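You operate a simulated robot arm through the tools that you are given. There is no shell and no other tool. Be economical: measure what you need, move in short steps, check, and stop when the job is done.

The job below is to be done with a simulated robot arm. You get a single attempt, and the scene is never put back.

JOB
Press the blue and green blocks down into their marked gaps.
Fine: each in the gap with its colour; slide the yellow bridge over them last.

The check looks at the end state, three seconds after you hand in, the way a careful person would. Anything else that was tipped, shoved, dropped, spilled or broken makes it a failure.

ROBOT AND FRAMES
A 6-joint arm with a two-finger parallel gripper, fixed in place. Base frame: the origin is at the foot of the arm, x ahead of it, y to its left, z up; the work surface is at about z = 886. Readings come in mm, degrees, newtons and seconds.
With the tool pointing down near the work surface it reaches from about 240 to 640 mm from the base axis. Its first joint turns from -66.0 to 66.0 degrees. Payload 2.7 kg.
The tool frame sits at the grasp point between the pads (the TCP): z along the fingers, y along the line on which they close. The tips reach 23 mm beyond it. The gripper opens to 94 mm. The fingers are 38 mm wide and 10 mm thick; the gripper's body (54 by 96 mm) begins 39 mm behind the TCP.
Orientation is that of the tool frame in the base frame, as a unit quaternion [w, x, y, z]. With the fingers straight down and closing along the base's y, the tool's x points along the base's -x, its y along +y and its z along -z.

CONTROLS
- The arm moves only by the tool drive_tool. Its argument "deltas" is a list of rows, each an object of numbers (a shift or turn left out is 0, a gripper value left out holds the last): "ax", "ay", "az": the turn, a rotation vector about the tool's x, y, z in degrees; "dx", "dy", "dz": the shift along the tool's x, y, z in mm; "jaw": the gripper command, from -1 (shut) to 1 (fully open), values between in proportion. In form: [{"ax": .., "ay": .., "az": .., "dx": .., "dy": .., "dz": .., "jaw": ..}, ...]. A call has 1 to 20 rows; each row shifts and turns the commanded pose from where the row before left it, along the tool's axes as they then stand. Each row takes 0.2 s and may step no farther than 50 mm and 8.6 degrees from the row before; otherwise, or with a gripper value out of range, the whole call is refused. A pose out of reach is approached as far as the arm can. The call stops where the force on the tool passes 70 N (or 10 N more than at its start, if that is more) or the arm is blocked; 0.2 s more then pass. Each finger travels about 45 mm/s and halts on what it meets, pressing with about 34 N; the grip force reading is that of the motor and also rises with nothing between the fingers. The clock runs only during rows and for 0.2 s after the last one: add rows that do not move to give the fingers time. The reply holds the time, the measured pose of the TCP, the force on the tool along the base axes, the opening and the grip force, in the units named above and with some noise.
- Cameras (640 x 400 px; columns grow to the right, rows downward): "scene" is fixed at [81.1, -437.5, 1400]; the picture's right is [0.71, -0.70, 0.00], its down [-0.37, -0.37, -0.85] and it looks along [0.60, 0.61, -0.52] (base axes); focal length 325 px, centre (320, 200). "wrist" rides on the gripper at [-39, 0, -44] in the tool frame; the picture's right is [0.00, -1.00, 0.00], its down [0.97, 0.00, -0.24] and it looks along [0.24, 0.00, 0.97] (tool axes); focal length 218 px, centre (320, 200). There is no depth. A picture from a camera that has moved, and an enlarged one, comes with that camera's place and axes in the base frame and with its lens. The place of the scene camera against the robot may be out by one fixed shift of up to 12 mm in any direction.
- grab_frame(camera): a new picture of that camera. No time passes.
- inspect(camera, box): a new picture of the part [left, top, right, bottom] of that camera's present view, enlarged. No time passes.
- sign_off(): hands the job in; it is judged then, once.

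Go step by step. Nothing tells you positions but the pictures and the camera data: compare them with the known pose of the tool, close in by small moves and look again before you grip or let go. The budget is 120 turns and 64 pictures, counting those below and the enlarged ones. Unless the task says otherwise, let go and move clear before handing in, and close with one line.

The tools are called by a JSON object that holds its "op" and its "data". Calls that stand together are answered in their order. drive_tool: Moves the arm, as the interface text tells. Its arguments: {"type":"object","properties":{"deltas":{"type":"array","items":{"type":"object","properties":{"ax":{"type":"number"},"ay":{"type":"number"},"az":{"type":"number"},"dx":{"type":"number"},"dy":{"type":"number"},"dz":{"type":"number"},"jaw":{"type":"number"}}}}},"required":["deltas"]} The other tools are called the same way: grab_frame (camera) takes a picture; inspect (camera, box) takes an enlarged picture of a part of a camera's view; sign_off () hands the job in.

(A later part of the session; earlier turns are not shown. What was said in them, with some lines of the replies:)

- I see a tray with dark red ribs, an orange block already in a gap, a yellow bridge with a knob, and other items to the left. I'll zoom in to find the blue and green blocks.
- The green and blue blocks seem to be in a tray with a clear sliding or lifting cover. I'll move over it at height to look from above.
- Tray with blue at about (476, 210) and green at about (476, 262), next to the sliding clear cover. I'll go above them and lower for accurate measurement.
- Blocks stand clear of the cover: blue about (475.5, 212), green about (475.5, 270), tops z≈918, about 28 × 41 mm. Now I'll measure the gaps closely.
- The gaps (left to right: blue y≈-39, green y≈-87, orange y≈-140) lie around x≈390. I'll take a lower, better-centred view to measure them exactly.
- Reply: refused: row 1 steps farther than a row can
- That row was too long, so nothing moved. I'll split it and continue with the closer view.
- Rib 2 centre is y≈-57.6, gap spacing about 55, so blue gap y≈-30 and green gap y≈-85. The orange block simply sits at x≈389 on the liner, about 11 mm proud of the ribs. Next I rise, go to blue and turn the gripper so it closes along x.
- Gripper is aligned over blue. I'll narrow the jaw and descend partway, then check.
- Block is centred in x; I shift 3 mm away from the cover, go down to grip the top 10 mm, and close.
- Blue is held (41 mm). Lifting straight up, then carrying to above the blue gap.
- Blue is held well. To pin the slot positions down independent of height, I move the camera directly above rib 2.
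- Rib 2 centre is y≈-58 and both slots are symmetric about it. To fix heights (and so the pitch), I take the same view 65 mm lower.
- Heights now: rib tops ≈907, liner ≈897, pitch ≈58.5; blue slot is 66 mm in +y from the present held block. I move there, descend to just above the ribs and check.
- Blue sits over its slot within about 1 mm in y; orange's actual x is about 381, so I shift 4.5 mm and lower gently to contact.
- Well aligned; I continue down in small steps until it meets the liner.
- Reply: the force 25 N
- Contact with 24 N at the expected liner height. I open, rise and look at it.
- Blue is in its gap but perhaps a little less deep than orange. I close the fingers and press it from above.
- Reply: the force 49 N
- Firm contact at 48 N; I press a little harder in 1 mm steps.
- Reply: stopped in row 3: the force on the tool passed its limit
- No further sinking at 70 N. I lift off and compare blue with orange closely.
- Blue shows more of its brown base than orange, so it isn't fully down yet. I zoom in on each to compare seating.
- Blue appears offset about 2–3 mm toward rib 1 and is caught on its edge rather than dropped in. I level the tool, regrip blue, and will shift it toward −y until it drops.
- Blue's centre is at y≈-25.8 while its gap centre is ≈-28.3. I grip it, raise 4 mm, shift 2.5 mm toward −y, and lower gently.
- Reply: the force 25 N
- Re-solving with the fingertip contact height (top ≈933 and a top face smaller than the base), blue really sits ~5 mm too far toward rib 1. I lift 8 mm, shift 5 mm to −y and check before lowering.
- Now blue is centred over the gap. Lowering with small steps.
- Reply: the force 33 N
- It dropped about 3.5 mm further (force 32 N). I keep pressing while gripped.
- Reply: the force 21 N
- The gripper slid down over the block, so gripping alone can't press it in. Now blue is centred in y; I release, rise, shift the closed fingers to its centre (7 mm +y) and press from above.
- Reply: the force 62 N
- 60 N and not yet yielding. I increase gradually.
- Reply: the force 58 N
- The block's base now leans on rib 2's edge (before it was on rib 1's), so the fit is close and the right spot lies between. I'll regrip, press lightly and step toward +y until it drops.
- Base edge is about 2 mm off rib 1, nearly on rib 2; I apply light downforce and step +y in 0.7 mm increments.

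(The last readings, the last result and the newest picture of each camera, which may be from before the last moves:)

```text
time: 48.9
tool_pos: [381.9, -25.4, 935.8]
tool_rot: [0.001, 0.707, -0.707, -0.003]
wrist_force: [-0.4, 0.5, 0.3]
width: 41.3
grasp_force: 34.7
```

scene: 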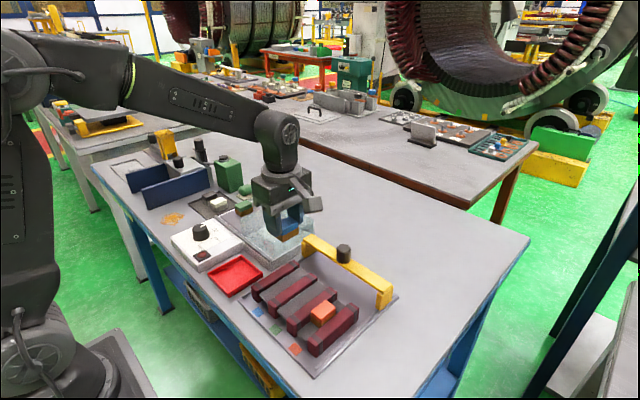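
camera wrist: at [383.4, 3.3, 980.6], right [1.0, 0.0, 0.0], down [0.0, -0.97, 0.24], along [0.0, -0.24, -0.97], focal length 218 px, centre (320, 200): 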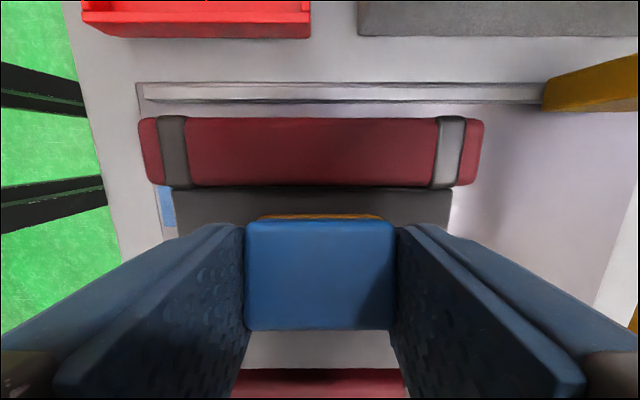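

It dropped and the force vanished — it appears to be going in. I follow it down.

{"op": "drive_tool", "data": {"deltas": [{"dz": 1}, {"dz": 1}, {}, {}]}}

{"op": "inspect", "data": {"camera": "scene", "box": [270, 250, 340, 300]}}

```text
time: 49.9
tool_pos: [382.0, -24.2, 935.0]
tool_rot: [-0.001, 0.708, -0.707, -0.001]
wrist_force: [-1.1, -0.4, 1.8]
width: 41.1
grasp_force: 34.0
```

```text
8.00 times, centred on (305, 275) of scene
camera zoom: at [81.0, -437.5, 1400.0], right [0.71, -0.7, 0.0], down [-0.37, -0.37, -0.85], along [0.6, 0.61, -0.52], focal length 2599 px, centre (440, -400)
```

zoom: 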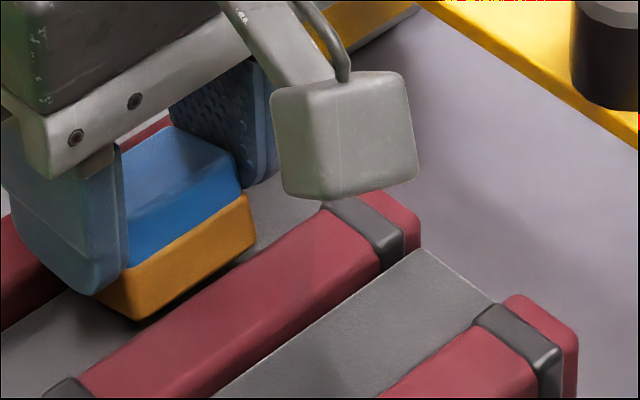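

Low force, still descending freely; I continue in small steps watching force.

{"op": "drive_tool", "data": {"deltas": [{"dz": 1}, {"dz": 1}, {"dz": 1}, {}, {}]}}

```text
time: 51.1
tool_pos: [381.7, -24.6, 932.1]
tool_rot: [-0.001, 0.708, -0.706, -0.002]
wrist_force: [0.8, -0.1, 1.8]
width: 41.2
grasp_force: 34.2
```

Still near zero force with tips at 909. I release and rise a bit to see.

{"op": "drive_tool", "data": {"deltas": [{"jaw": 0.15}, {}, {}, {"dz": -20}, {"dz": -35}, {"dx": -8}, {}]}}

{"op": "inspect", "data": {"camera": "scene", "box": [270, 255, 340, 335]}}

{"op": "grab_frame", "data": {"camera": "wrist"}}

```text
time: 52.7
tool_pos: [382.1, -16.4, 987.8]
tool_rot: [0.0, 0.708, -0.706, 0.0]
wrist_force: [0.2, -0.9, 0.7]
width: 54.2
grasp_force: 0.1
```

```text
5.00 times, centred on (305, 295) of scene
camera zoom: at [81.1, -437.5, 1400.0], right [0.71, -0.7, 0.0], down [-0.37, -0.37, -0.85], along [0.6, 0.61, -0.52], focal length 1624 px, centre (395, -275)
```

zoom: 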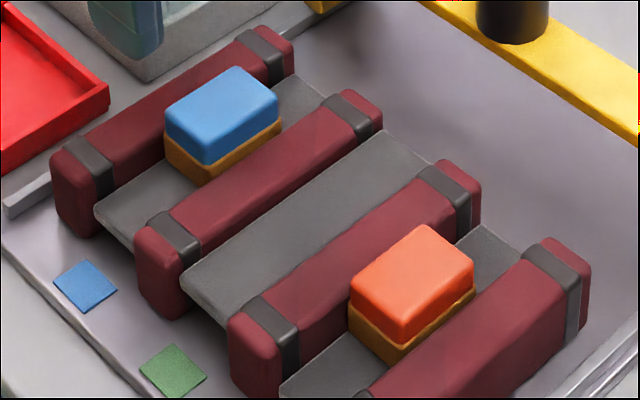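

```text
16 pictures are left
camera wrist: at [381.8, 23.4, 1032.2], right [1.0, 0.0, 0.0], down [0.0, -0.97, 0.24], along [0.0, -0.24, -0.97], focal length 218 px, centre (320, 200)
```

wrist: 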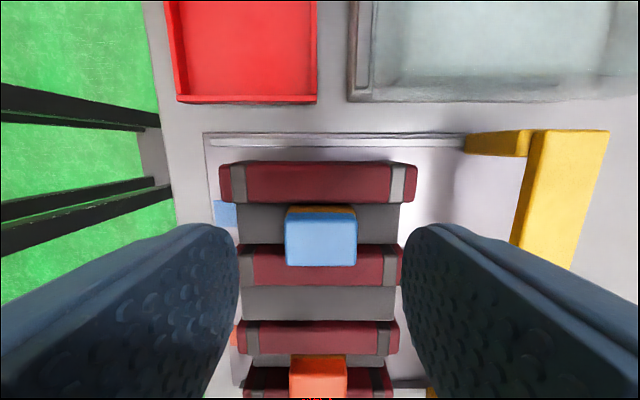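

Blue has dropped in and now sits just like the orange one. I'll lower to the former grip pose (open) once, to record how a seated block looks in the wrist view as a reference for green.

{"op": "drive_tool", "data": {"deltas": [{"dx": 8, "jaw": 0.3}, {"dz": 25}, {"dz": 20}, {}, {}]}}

{"op": "grab_frame", "data": {"camera": "wrist"}}

```text
time: 53.9
tool_pos: [381.6, -26.4, 942.0]
tool_rot: [0.0, 0.708, -0.707, -0.001]
wrist_force: [-0.7, -0.5, -0.4]
width: 61.1
grasp_force: 0.1
```

```text
15 pictures are left
camera wrist: at [381.1, 14.9, 986.0], right [1.0, 0.0, 0.0], down [0.0, -0.97, 0.24], along [0.0, -0.24, -0.97], focal length 218 px, centre (320, 200)
```

wrist: 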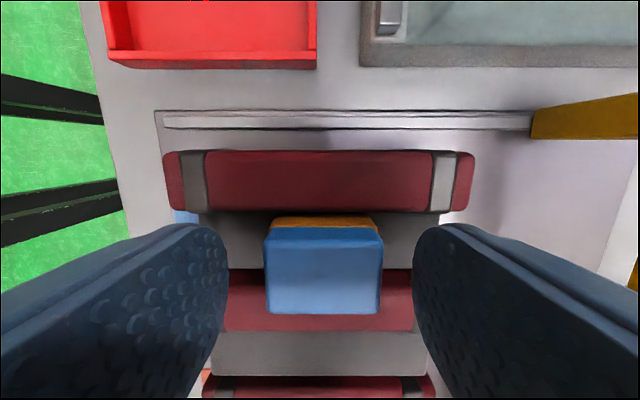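

Reference noted: blue seated at TCP y≈-25, block at rows 228–314, 118 px wide, rib 1 at rows 150–213. Now I rise and travel to green.

{"op": "drive_tool", "data": {"deltas": [{"dz": -40}, {"dz": -40}, {"dz": -40}, {"dx": -45, "dy": -15}, {"dx": -45, "dy": -15}, {"dx": -45, "dy": -15}, {"dx": -45, "dy": -15}, {"dx": -45, "dy": -15}, {"dx": -45, "dy": -19}, {"dx": -26}, {}, {}]}}

{"op": "drive_tool", "data": {"deltas": [{"dz": 40}, {"dz": 45}, {"dz": 20}, {}, {}]}}

{"op": "grab_frame", "data": {"camera": "wrist"}}

```text
time: 56.5
tool_pos: [474.6, 270.6, 1063.3]
tool_rot: [0.0, 0.708, -0.706, 0.0]
wrist_force: [0.2, 0.6, -0.2]
width: 61.2
grasp_force: 0.1
```

```text
time: 57.7
tool_pos: [475.4, 270.5, 957.9]
tool_rot: [0.002, -0.707, 0.707, 0.001]
wrist_force: [-0.5, -0.5, 0.3]
width: 61.0
grasp_force: 0.0
```

```text
14 pictures are left
camera wrist: at [475.9, 310.4, 1002.0], right [1.0, 0.0, 0.0], down [0.0, -0.97, 0.24], along [0.0, -0.24, -0.97], focal length 218 px, centre (320, 200)
```

wrist: 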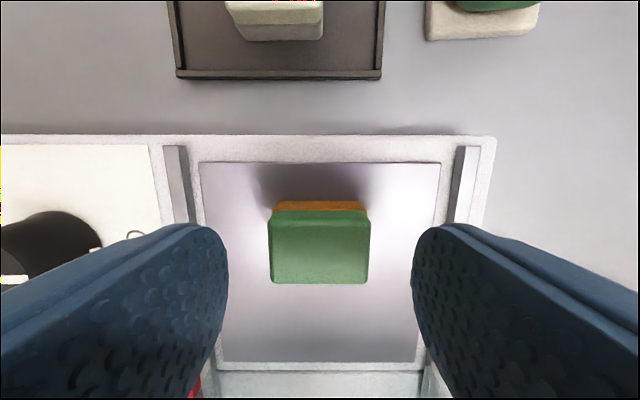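

Green is centred in x. I shift 4 mm +y to match the reference, lower to TCP z≈936 and grip.

{"op": "drive_tool", "data": {"deltas": [{"dx": -4}, {"dz": 12}, {"dz": 10}, {}, {"jaw": -0.5}, {}, {}, {}, {}]}}

{"op": "grab_frame", "data": {"camera": "wrist"}}

```text
time: 59.7
tool_pos: [475.3, 276.0, 935.1]
tool_rot: [-0.001, 0.707, -0.707, -0.001]
wrist_force: [-0.5, -0.6, 0.5]
width: 40.7
grasp_force: 34.1
```

```text
13 pictures are left
camera wrist: at [475.6, 315.7, 979.8], right [1.0, 0.0, 0.0], down [0.0, -0.97, 0.24], along [0.0, -0.24, -0.97], focal length 218 px, centre (320, 200)
```

wrist: 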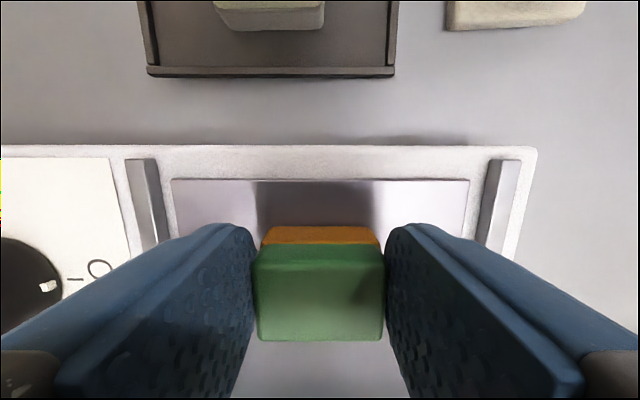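

Green is held (40.7 mm). I lift and carry it above the green gap, target TCP y≈-82.

{"op": "drive_tool", "data": {"deltas": [{"dz": -12}, {"dz": -35}, {"dz": -40}, {"dz": -40}, {"dx": 45, "dy": 12}, {"dx": 45, "dy": 12}, {"dx": 45, "dy": 12}, {"dx": 45, "dy": 12}, {"dx": 45, "dy": 12}, {"dx": 45, "dy": 12}, {"dx": 45, "dy": 12}, {"dx": 43, "dy": 10}, {}, {}]}}

{"op": "drive_tool", "data": {"deltas": [{"dz": 40}, {"dz": 40}, {"dz": 20}, {}, {}]}}

{"op": "grab_frame", "data": {"camera": "wrist"}}

```text
time: 62.7
tool_pos: [384.6, -83.2, 1063.3]
tool_rot: [-0.001, 0.708, -0.706, 0.0]
wrist_force: [0.7, -0.3, -0.4]
width: 41.1
grasp_force: 33.7
```

```text
time: 63.9
tool_pos: [383.8, -81.7, 963.5]
tool_rot: [0.0, 0.708, -0.706, -0.002]
wrist_force: [-0.5, -0.4, -0.5]
width: 41.0
grasp_force: 34.4
```

```text
12 pictures are left
camera wrist: at [383.7, -42.2, 1007.3], right [1.0, 0.0, 0.0], down [0.0, -0.97, 0.24], along [0.0, -0.24, -0.97], focal length 218 px, centre (320, 200)
```

wrist: 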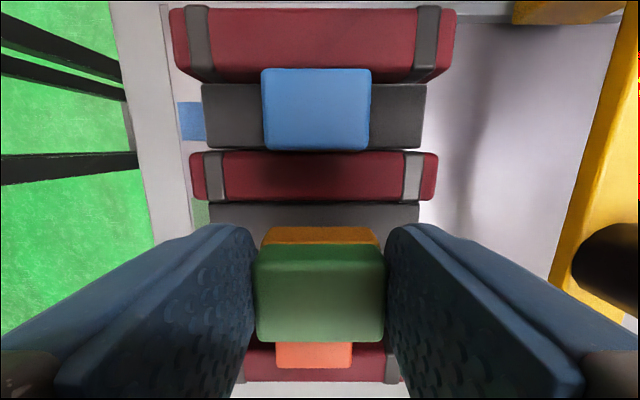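

Green relative to rib 2 matches the blue reference within about 1 mm. Lowering in small steps.

{"op": "drive_tool", "data": {"deltas": [{"dy": 2}, {"dz": 8}, {"dz": 6}, {"dz": 3}, {"dz": 1.5}, {"dz": 1.5}, {}, {}]}}

```text
time: 65.7
tool_pos: [380.4, -81.9, 942.5]
tool_rot: [-0.002, 0.708, -0.707, 0.0]
wrist_force: [-5.0, -0.1, 25.6]
width: 41.0
grasp_force: 33.9
```

Contact on a rib edge. I lighten the pressure and step toward +y, as worked for blue.

{"op": "drive_tool", "data": {"deltas": [{"dz": -0.7}, {"dx": -0.8}, {"dx": -0.8}, {}, {}]}}

{"op": "drive_tool", "data": {"deltas": [{"dx": -0.8}, {"dx": -0.8}, {}, {}]}}

```text
time: 66.9
tool_pos: [379.9, -81.8, 944.2]
tool_rot: [0.0, 0.708, -0.706, -0.001]
wrist_force: [2.7, -6.2, 17.1]
width: 41.1
grasp_force: 34.2
```

```text
time: 67.9
tool_pos: [378.8, -79.2, 942.1]
tool_rot: [0.0, 0.708, -0.707, -0.001]
wrist_force: [-0.1, -0.4, -1.1]
width: 40.9
grasp_force: 34.4
```

Force vanished — it dropped into alignment. I follow it down.

{"op": "drive_tool", "data": {"deltas": [{"dz": 1.5}, {"dz": 1.5}, {"dz": 1.5}, {}, {}]}}

{"op": "inspect", "data": {"camera": "scene", "box": [270, 255, 340, 335]}}

```text
time: 69.1
tool_pos: [380.2, -80.2, 939.5]
tool_rot: [0.0, 0.708, -0.706, -0.002]
wrist_force: [0.3, -0.4, -0.4]
width: 40.8
grasp_force: 34.1
```

```text
5.00 times, centred on (305, 295) of scene
camera zoom: at [81.1, -437.5, 1400.0], right [0.71, -0.7, 0.0], down [-0.37, -0.37, -0.85], along [0.6, 0.61, -0.52], focal length 1624 px, centre (395, -275)
```

zoom: 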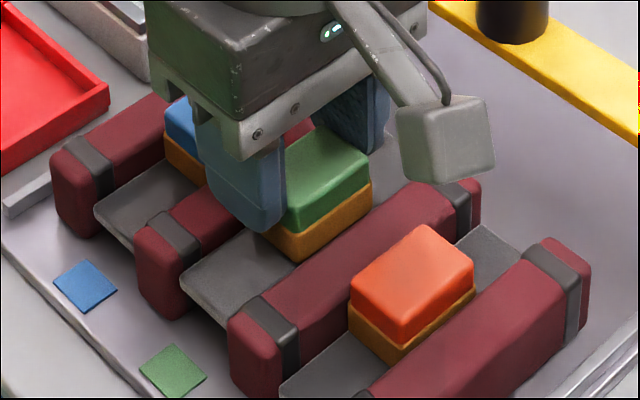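

Green is entering its gap cleanly. Continuing down.

{"op": "drive_tool", "data": {"deltas": [{"dz": 1}, {"dz": 1}, {"dz": 1}, {"dz": 1}, {"dz": 1}, {}, {}]}}

```text
time: 70.7
tool_pos: [379.0, -79.2, 933.0]
tool_rot: [0.0, 0.708, -0.706, -0.001]
wrist_force: [0.8, -0.6, 1.9]
width: 41.1
grasp_force: 33.8
```

Almost no force. I release, rise and check.

{"op": "drive_tool", "data": {"deltas": [{"dz": 1}, {"jaw": 0.1}, {}, {}, {"dz": -20}, {"dz": -35}, {"dx": -20}, {}]}}

{"op": "inspect", "data": {"camera": "scene", "box": [270, 255, 340, 335]}}

```text
time: 72.5
tool_pos: [378.8, -59.2, 986.7]
tool_rot: [0.0, 0.708, -0.707, -0.001]
wrist_force: [-0.4, 0.0, 0.1]
width: 51.5
grasp_force: 0.0
```

```text
5.00 times, centred on (305, 295) of scene
camera zoom: at [81.1, -437.5, 1400.0], right [0.71, -0.7, 0.0], down [-0.37, -0.37, -0.85], along [0.6, 0.61, -0.52], focal length 1624 px, centre (395, -275)
```

zoom: 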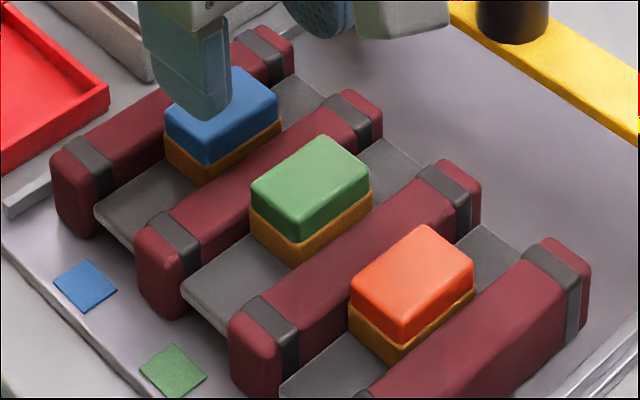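

Green is in; it may be a touch high, so I close the fingers and press gently at its centre (y≈-85.5).

{"op": "drive_tool", "data": {"deltas": [{"dx": 26.3, "jaw": -1}, {"dy": -1}, {}, {}, {"dz": 20}, {"dz": 15}, {"dz": 4}, {"dz": 3}, {"dz": 2}, {"dz": 2}, {}]}}

```text
time: 74.9
tool_pos: [380.8, -86.4, 941.8]
tool_rot: [0.0, 0.708, -0.707, -0.001]
wrist_force: [1.4, 2.0, 2.7]
width: 0.0
grasp_force: 34.0
```

{"op": "drive_tool", "data": {"deltas": [{"dz": 1}, {"dz": 1}, {"dz": 1}, {"dz": 1}, {}]}}

```text
time: 76.1
tool_pos: [380.7, -87.0, 938.9]
tool_rot: [-0.002, 0.708, -0.706, 0.001]
wrist_force: [-6.6, 1.0, 31.5]
width: 0.0
grasp_force: 34.1
```

I press to about 55 N, then repeat on blue.

{"op": "drive_tool", "data": {"deltas": [{"dz": 1}, {"dz": 1}, {}, {}]}}

{"op": "drive_tool", "data": {"deltas": [{"dz": -20}, {"dz": -20}, {"dx": -28}, {"dx": -28}, {}, {"dz": 20}, {"dz": 10}, {"dz": 3}, {"dz": 2}, {"dz": 2}, {"dz": 1}, {}]}}

```text
time: 77.1
tool_pos: [381.6, -86.3, 939.4]
tool_rot: [-0.004, 0.708, -0.707, 0.003]
wrist_force: [-11.3, 3.2, 55.1]
width: 0.0
grasp_force: 34.2
```

```text
time: 79.7
tool_pos: [380.6, -31.0, 939.1]
tool_rot: [0.0, 0.707, -0.707, 0.0]
wrist_force: [-6.7, 0.9, 28.5]
width: 0.1
grasp_force: 34.2
```

Both blocks' tops meet the fingers at the same height (TCP ≈939). A little more on blue, then rise and look at the bridge.

{"op": "drive_tool", "data": {"deltas": [{"dz": 1}, {"dz": 1}, {}]}}

{"op": "drive_tool", "data": {"deltas": [{"dz": -30}, {"dz": -40}, {"dz": -40}, {"dx": 15}, {"jaw": 0.0}, {}]}}

{"op": "inspect", "data": {"camera": "scene", "box": [240, 225, 400, 365]}}

{"op": "grab_frame", "data": {"camera": "wrist"}}

```text
time: 80.5
tool_pos: [382.2, -31.3, 937.8]
tool_rot: [-0.003, 0.708, -0.706, 0.002]
wrist_force: [-12.5, 2.1, 52.0]
width: 0.0
grasp_force: 33.9
```

```text
time: 81.9
tool_pos: [380.5, -45.1, 1043.9]
tool_rot: [-0.001, 0.708, -0.706, 0.0]
wrist_force: [0.3, 1.0, 0.3]
width: 47.0
grasp_force: 0.1
```

```text
2.86 times, centred on (320, 295) of scene
camera zoom: at [81.1, -437.5, 1400.0], right [0.71, -0.7, 0.0], down [-0.37, -0.37, -0.85], along [0.6, 0.61, -0.52], focal length 928 px, centre (320, -71)
```

zoom: 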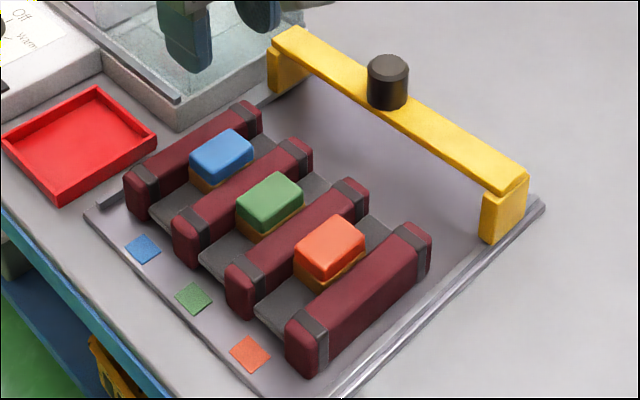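

```text
8 pictures are left
camera wrist: at [381.0, -5.1, 1088.6], right [1.0, 0.0, 0.0], down [0.0, -0.97, 0.24], along [0.0, -0.24, -0.97], focal length 218 px, centre (320, 200)
```

wrist: 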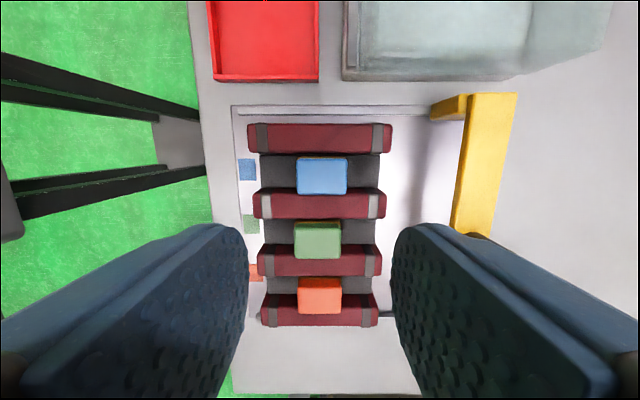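

All three blocks are in line at the same depth. Next is the bridge: knob at about (502, -85), top z≈947; I go above it and check.

{"op": "drive_tool", "data": {"deltas": [{"dx": 40, "jaw": 0.4}, {"dy": -42}, {"dy": -40}, {"dy": -40}, {"dz": 30}, {"dz": 20}, {}, {}]}}

{"op": "grab_frame", "data": {"camera": "wrist"}}

```text
time: 83.7
tool_pos: [505.1, -83.2, 994.7]
tool_rot: [-0.001, 0.708, -0.706, 0.0]
wrist_force: [0.4, -0.4, 0.5]
width: 66.1
grasp_force: 0.1
```

```text
7 pictures are left
camera wrist: at [504.7, -44.2, 1039.4], right [1.0, 0.0, 0.0], down [0.0, -0.97, 0.24], along [0.0, -0.24, -0.97], focal length 218 px, centre (320, 200)
```

wrist: 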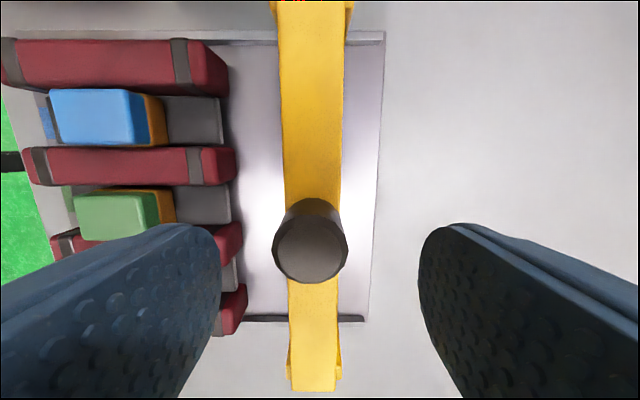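

Knob is at (500, -89). I correct, descend and grip it.

{"op": "drive_tool", "data": {"deltas": [{"dx": 5.5, "dy": 4.7}, {}, {"dz": 15}, {"dz": 15}, {"dz": 6}, {"dz": 3}, {"dz": 3}, {}, {"jaw": -0.6}, {}, {}, {}, {}]}}

{"op": "inspect", "data": {"camera": "scene", "box": [280, 200, 420, 330]}}

```text
time: 86.5
tool_pos: [497.5, -90.1, 954.0]
tool_rot: [-0.001, 0.708, -0.706, -0.001]
wrist_force: [0.4, 0.4, -2.0]
width: 30.8
grasp_force: 45.0
```

```text
3.08 times, centred on (350, 265) of scene
camera zoom: at [81.1, -437.5, 1400.0], right [0.71, -0.7, 0.0], down [-0.37, -0.37, -0.85], along [0.6, 0.61, -0.52], focal length 1000 px, centre (228, 0)
```

zoom: 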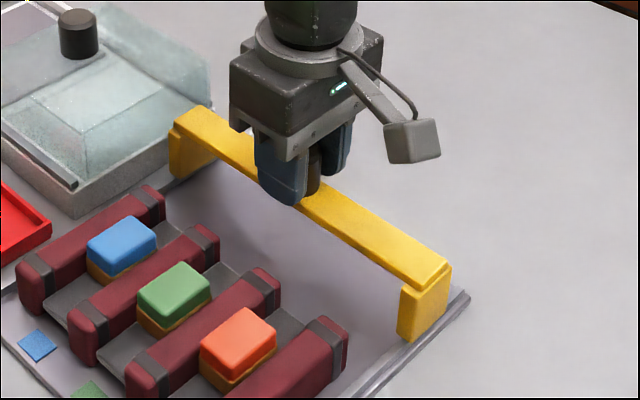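

Knob is gripped. I slide the bridge slowly toward −x, checking force.

{"op": "drive_tool", "data": {"deltas": [{"dy": 4}, {"dy": 6}, {"dy": 6}, {"dy": 6}, {"dy": 6}, {}]}}

```text
time: 87.9
tool_pos: [470.1, -90.4, 953.1]
tool_rot: [0.0, 0.708, -0.706, -0.002]
wrist_force: [1.2, 8.2, -2.9]
width: 30.9
grasp_force: 44.9
```

Sliding smoothly. Continuing up to just before the blocks.

{"op": "drive_tool", "data": {"deltas": [{"dy": 6}, {"dy": 6}, {"dy": 6}, {"dy": 6}, {"dy": 6}, {"dy": 6}, {}]}}

{"op": "inspect", "data": {"camera": "scene", "box": [250, 220, 390, 350]}}

```text
time: 89.5
tool_pos: [434.9, -90.2, 953.5]
tool_rot: [0.0, -0.707, 0.707, 0.002]
wrist_force: [0.6, 15.3, -3.6]
width: 31.1
grasp_force: 44.9
```

```text
3.08 times, centred on (320, 285) of scene
camera zoom: at [81.1, -437.1, 1400.1], right [0.71, -0.7, 0.0], down [-0.37, -0.37, -0.85], along [0.6, 0.61, -0.52], focal length 1000 px, centre (320, -62)
```

zoom: 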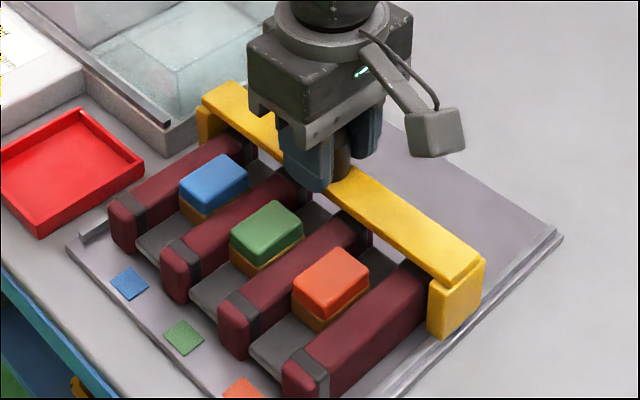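

The bridge clears the rib ends. A side force of 15 N suggests drift, so I relieve 1 mm in +y and continue slowly over the blocks.

{"op": "drive_tool", "data": {"deltas": [{"dx": -1.2}, {"dy": 4}, {"dy": 4}, {"dy": 4}, {"dy": 4}, {"dy": 4}, {}]}}

```text
time: 91.1
tool_pos: [416.6, -89.0, 953.7]
tool_rot: [0.0, 0.709, -0.706, 0.0]
wrist_force: [1.1, -8.9, -0.8]
width: 30.9
grasp_force: 44.6
```

{"op": "drive_tool", "data": {"deltas": [{"dx": 0.5}, {"dy": 4}, {"dy": 4}, {"dy": 4}, {"dy": 4}, {}]}}

{"op": "inspect", "data": {"camera": "scene", "box": [250, 220, 390, 350]}}

```text
time: 92.5
tool_pos: [398.9, -90.5, 953.7]
tool_rot: [0.0, 0.708, -0.706, -0.001]
wrist_force: [1.6, -4.7, -11.2]
width: 31.3
grasp_force: 44.9
```

```text
3.08 times, centred on (320, 285) of scene
camera zoom: at [81.2, -437.6, 1400.0], right [0.71, -0.7, 0.0], down [-0.37, -0.37, -0.85], along [0.6, 0.61, -0.52], focal length 1000 px, centre (320, -62)
```

zoom: 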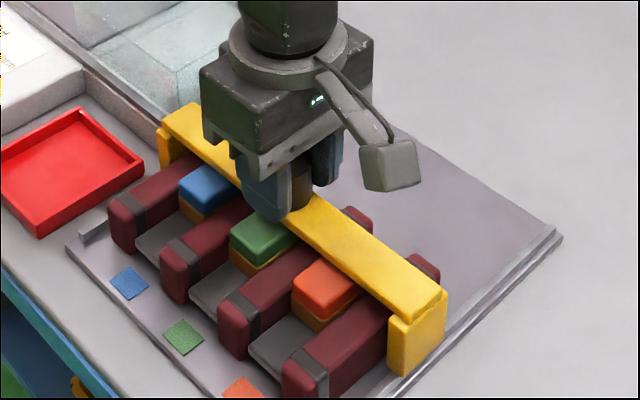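

The bridge passes over the blocks without moving them. The last 17 mm to centre it.

{"op": "drive_tool", "data": {"deltas": [{"dy": 4}, {"dy": 4}, {"dy": 4}, {"dy": 4}, {"dy": 1}, {}, {}]}}

```text
time: 94.1
tool_pos: [381.8, -91.0, 953.2]
tool_rot: [-0.001, 0.708, -0.706, -0.001]
wrist_force: [-1.3, -2.3, -2.8]
width: 31.0
grasp_force: 45.1
```

Centred with low forces. I release, rise clear and do the final check.

{"op": "drive_tool", "data": {"deltas": [{"jaw": 0.2}, {}, {}, {}, {"dz": -15}, {"dz": -30}, {"dz": -45}, {"dz": -45}, {"dy": -40}, {"dy": -40}, {"dx": -40}, {"dx": -40}, {}]}}

{"op": "inspect", "data": {"camera": "scene", "box": [230, 230, 370, 360]}}

{"op": "grab_frame", "data": {"camera": "scene"}}

```text
time: 96.9
tool_pos: [462.6, -12.1, 1086.2]
tool_rot: [-0.001, 0.707, -0.707, 0.0]
wrist_force: [-0.4, -0.4, -0.5]
width: 56.3
grasp_force: 0.0
```

```text
3.08 times, centred on (300, 295) of scene
camera zoom: at [81.1, -437.5, 1400.0], right [0.71, -0.7, 0.0], down [-0.37, -0.37, -0.85], along [0.6, 0.61, -0.52], focal length 1000 px, centre (382, -92)
```

zoom: 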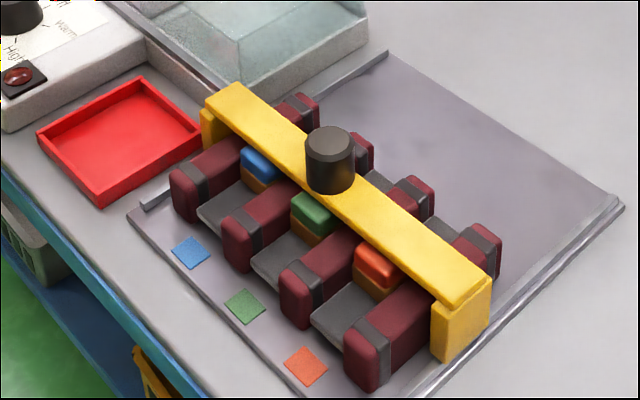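

```text
2 pictures are left
```

scene: 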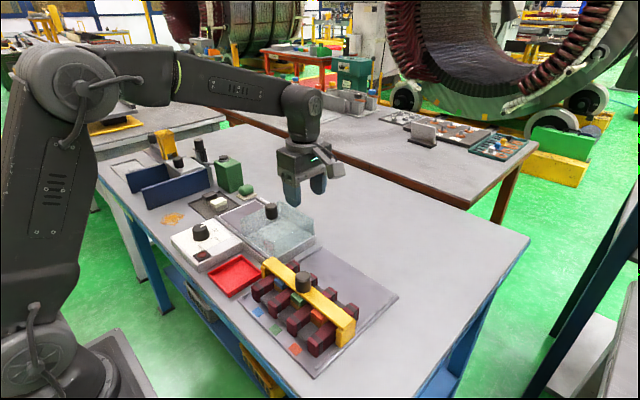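

The bridge stands over all three blocks, the blocks are in their gaps by colour, and the arm is clear. Nothing else has moved, so I hand in.

{"op": "sign_off", "data": {}}

```text
The job is handed in.
```

The blue and green blocks are pressed down into their own colour gaps, level with each other, and the yellow bridge is slid over them; the job is handed in.
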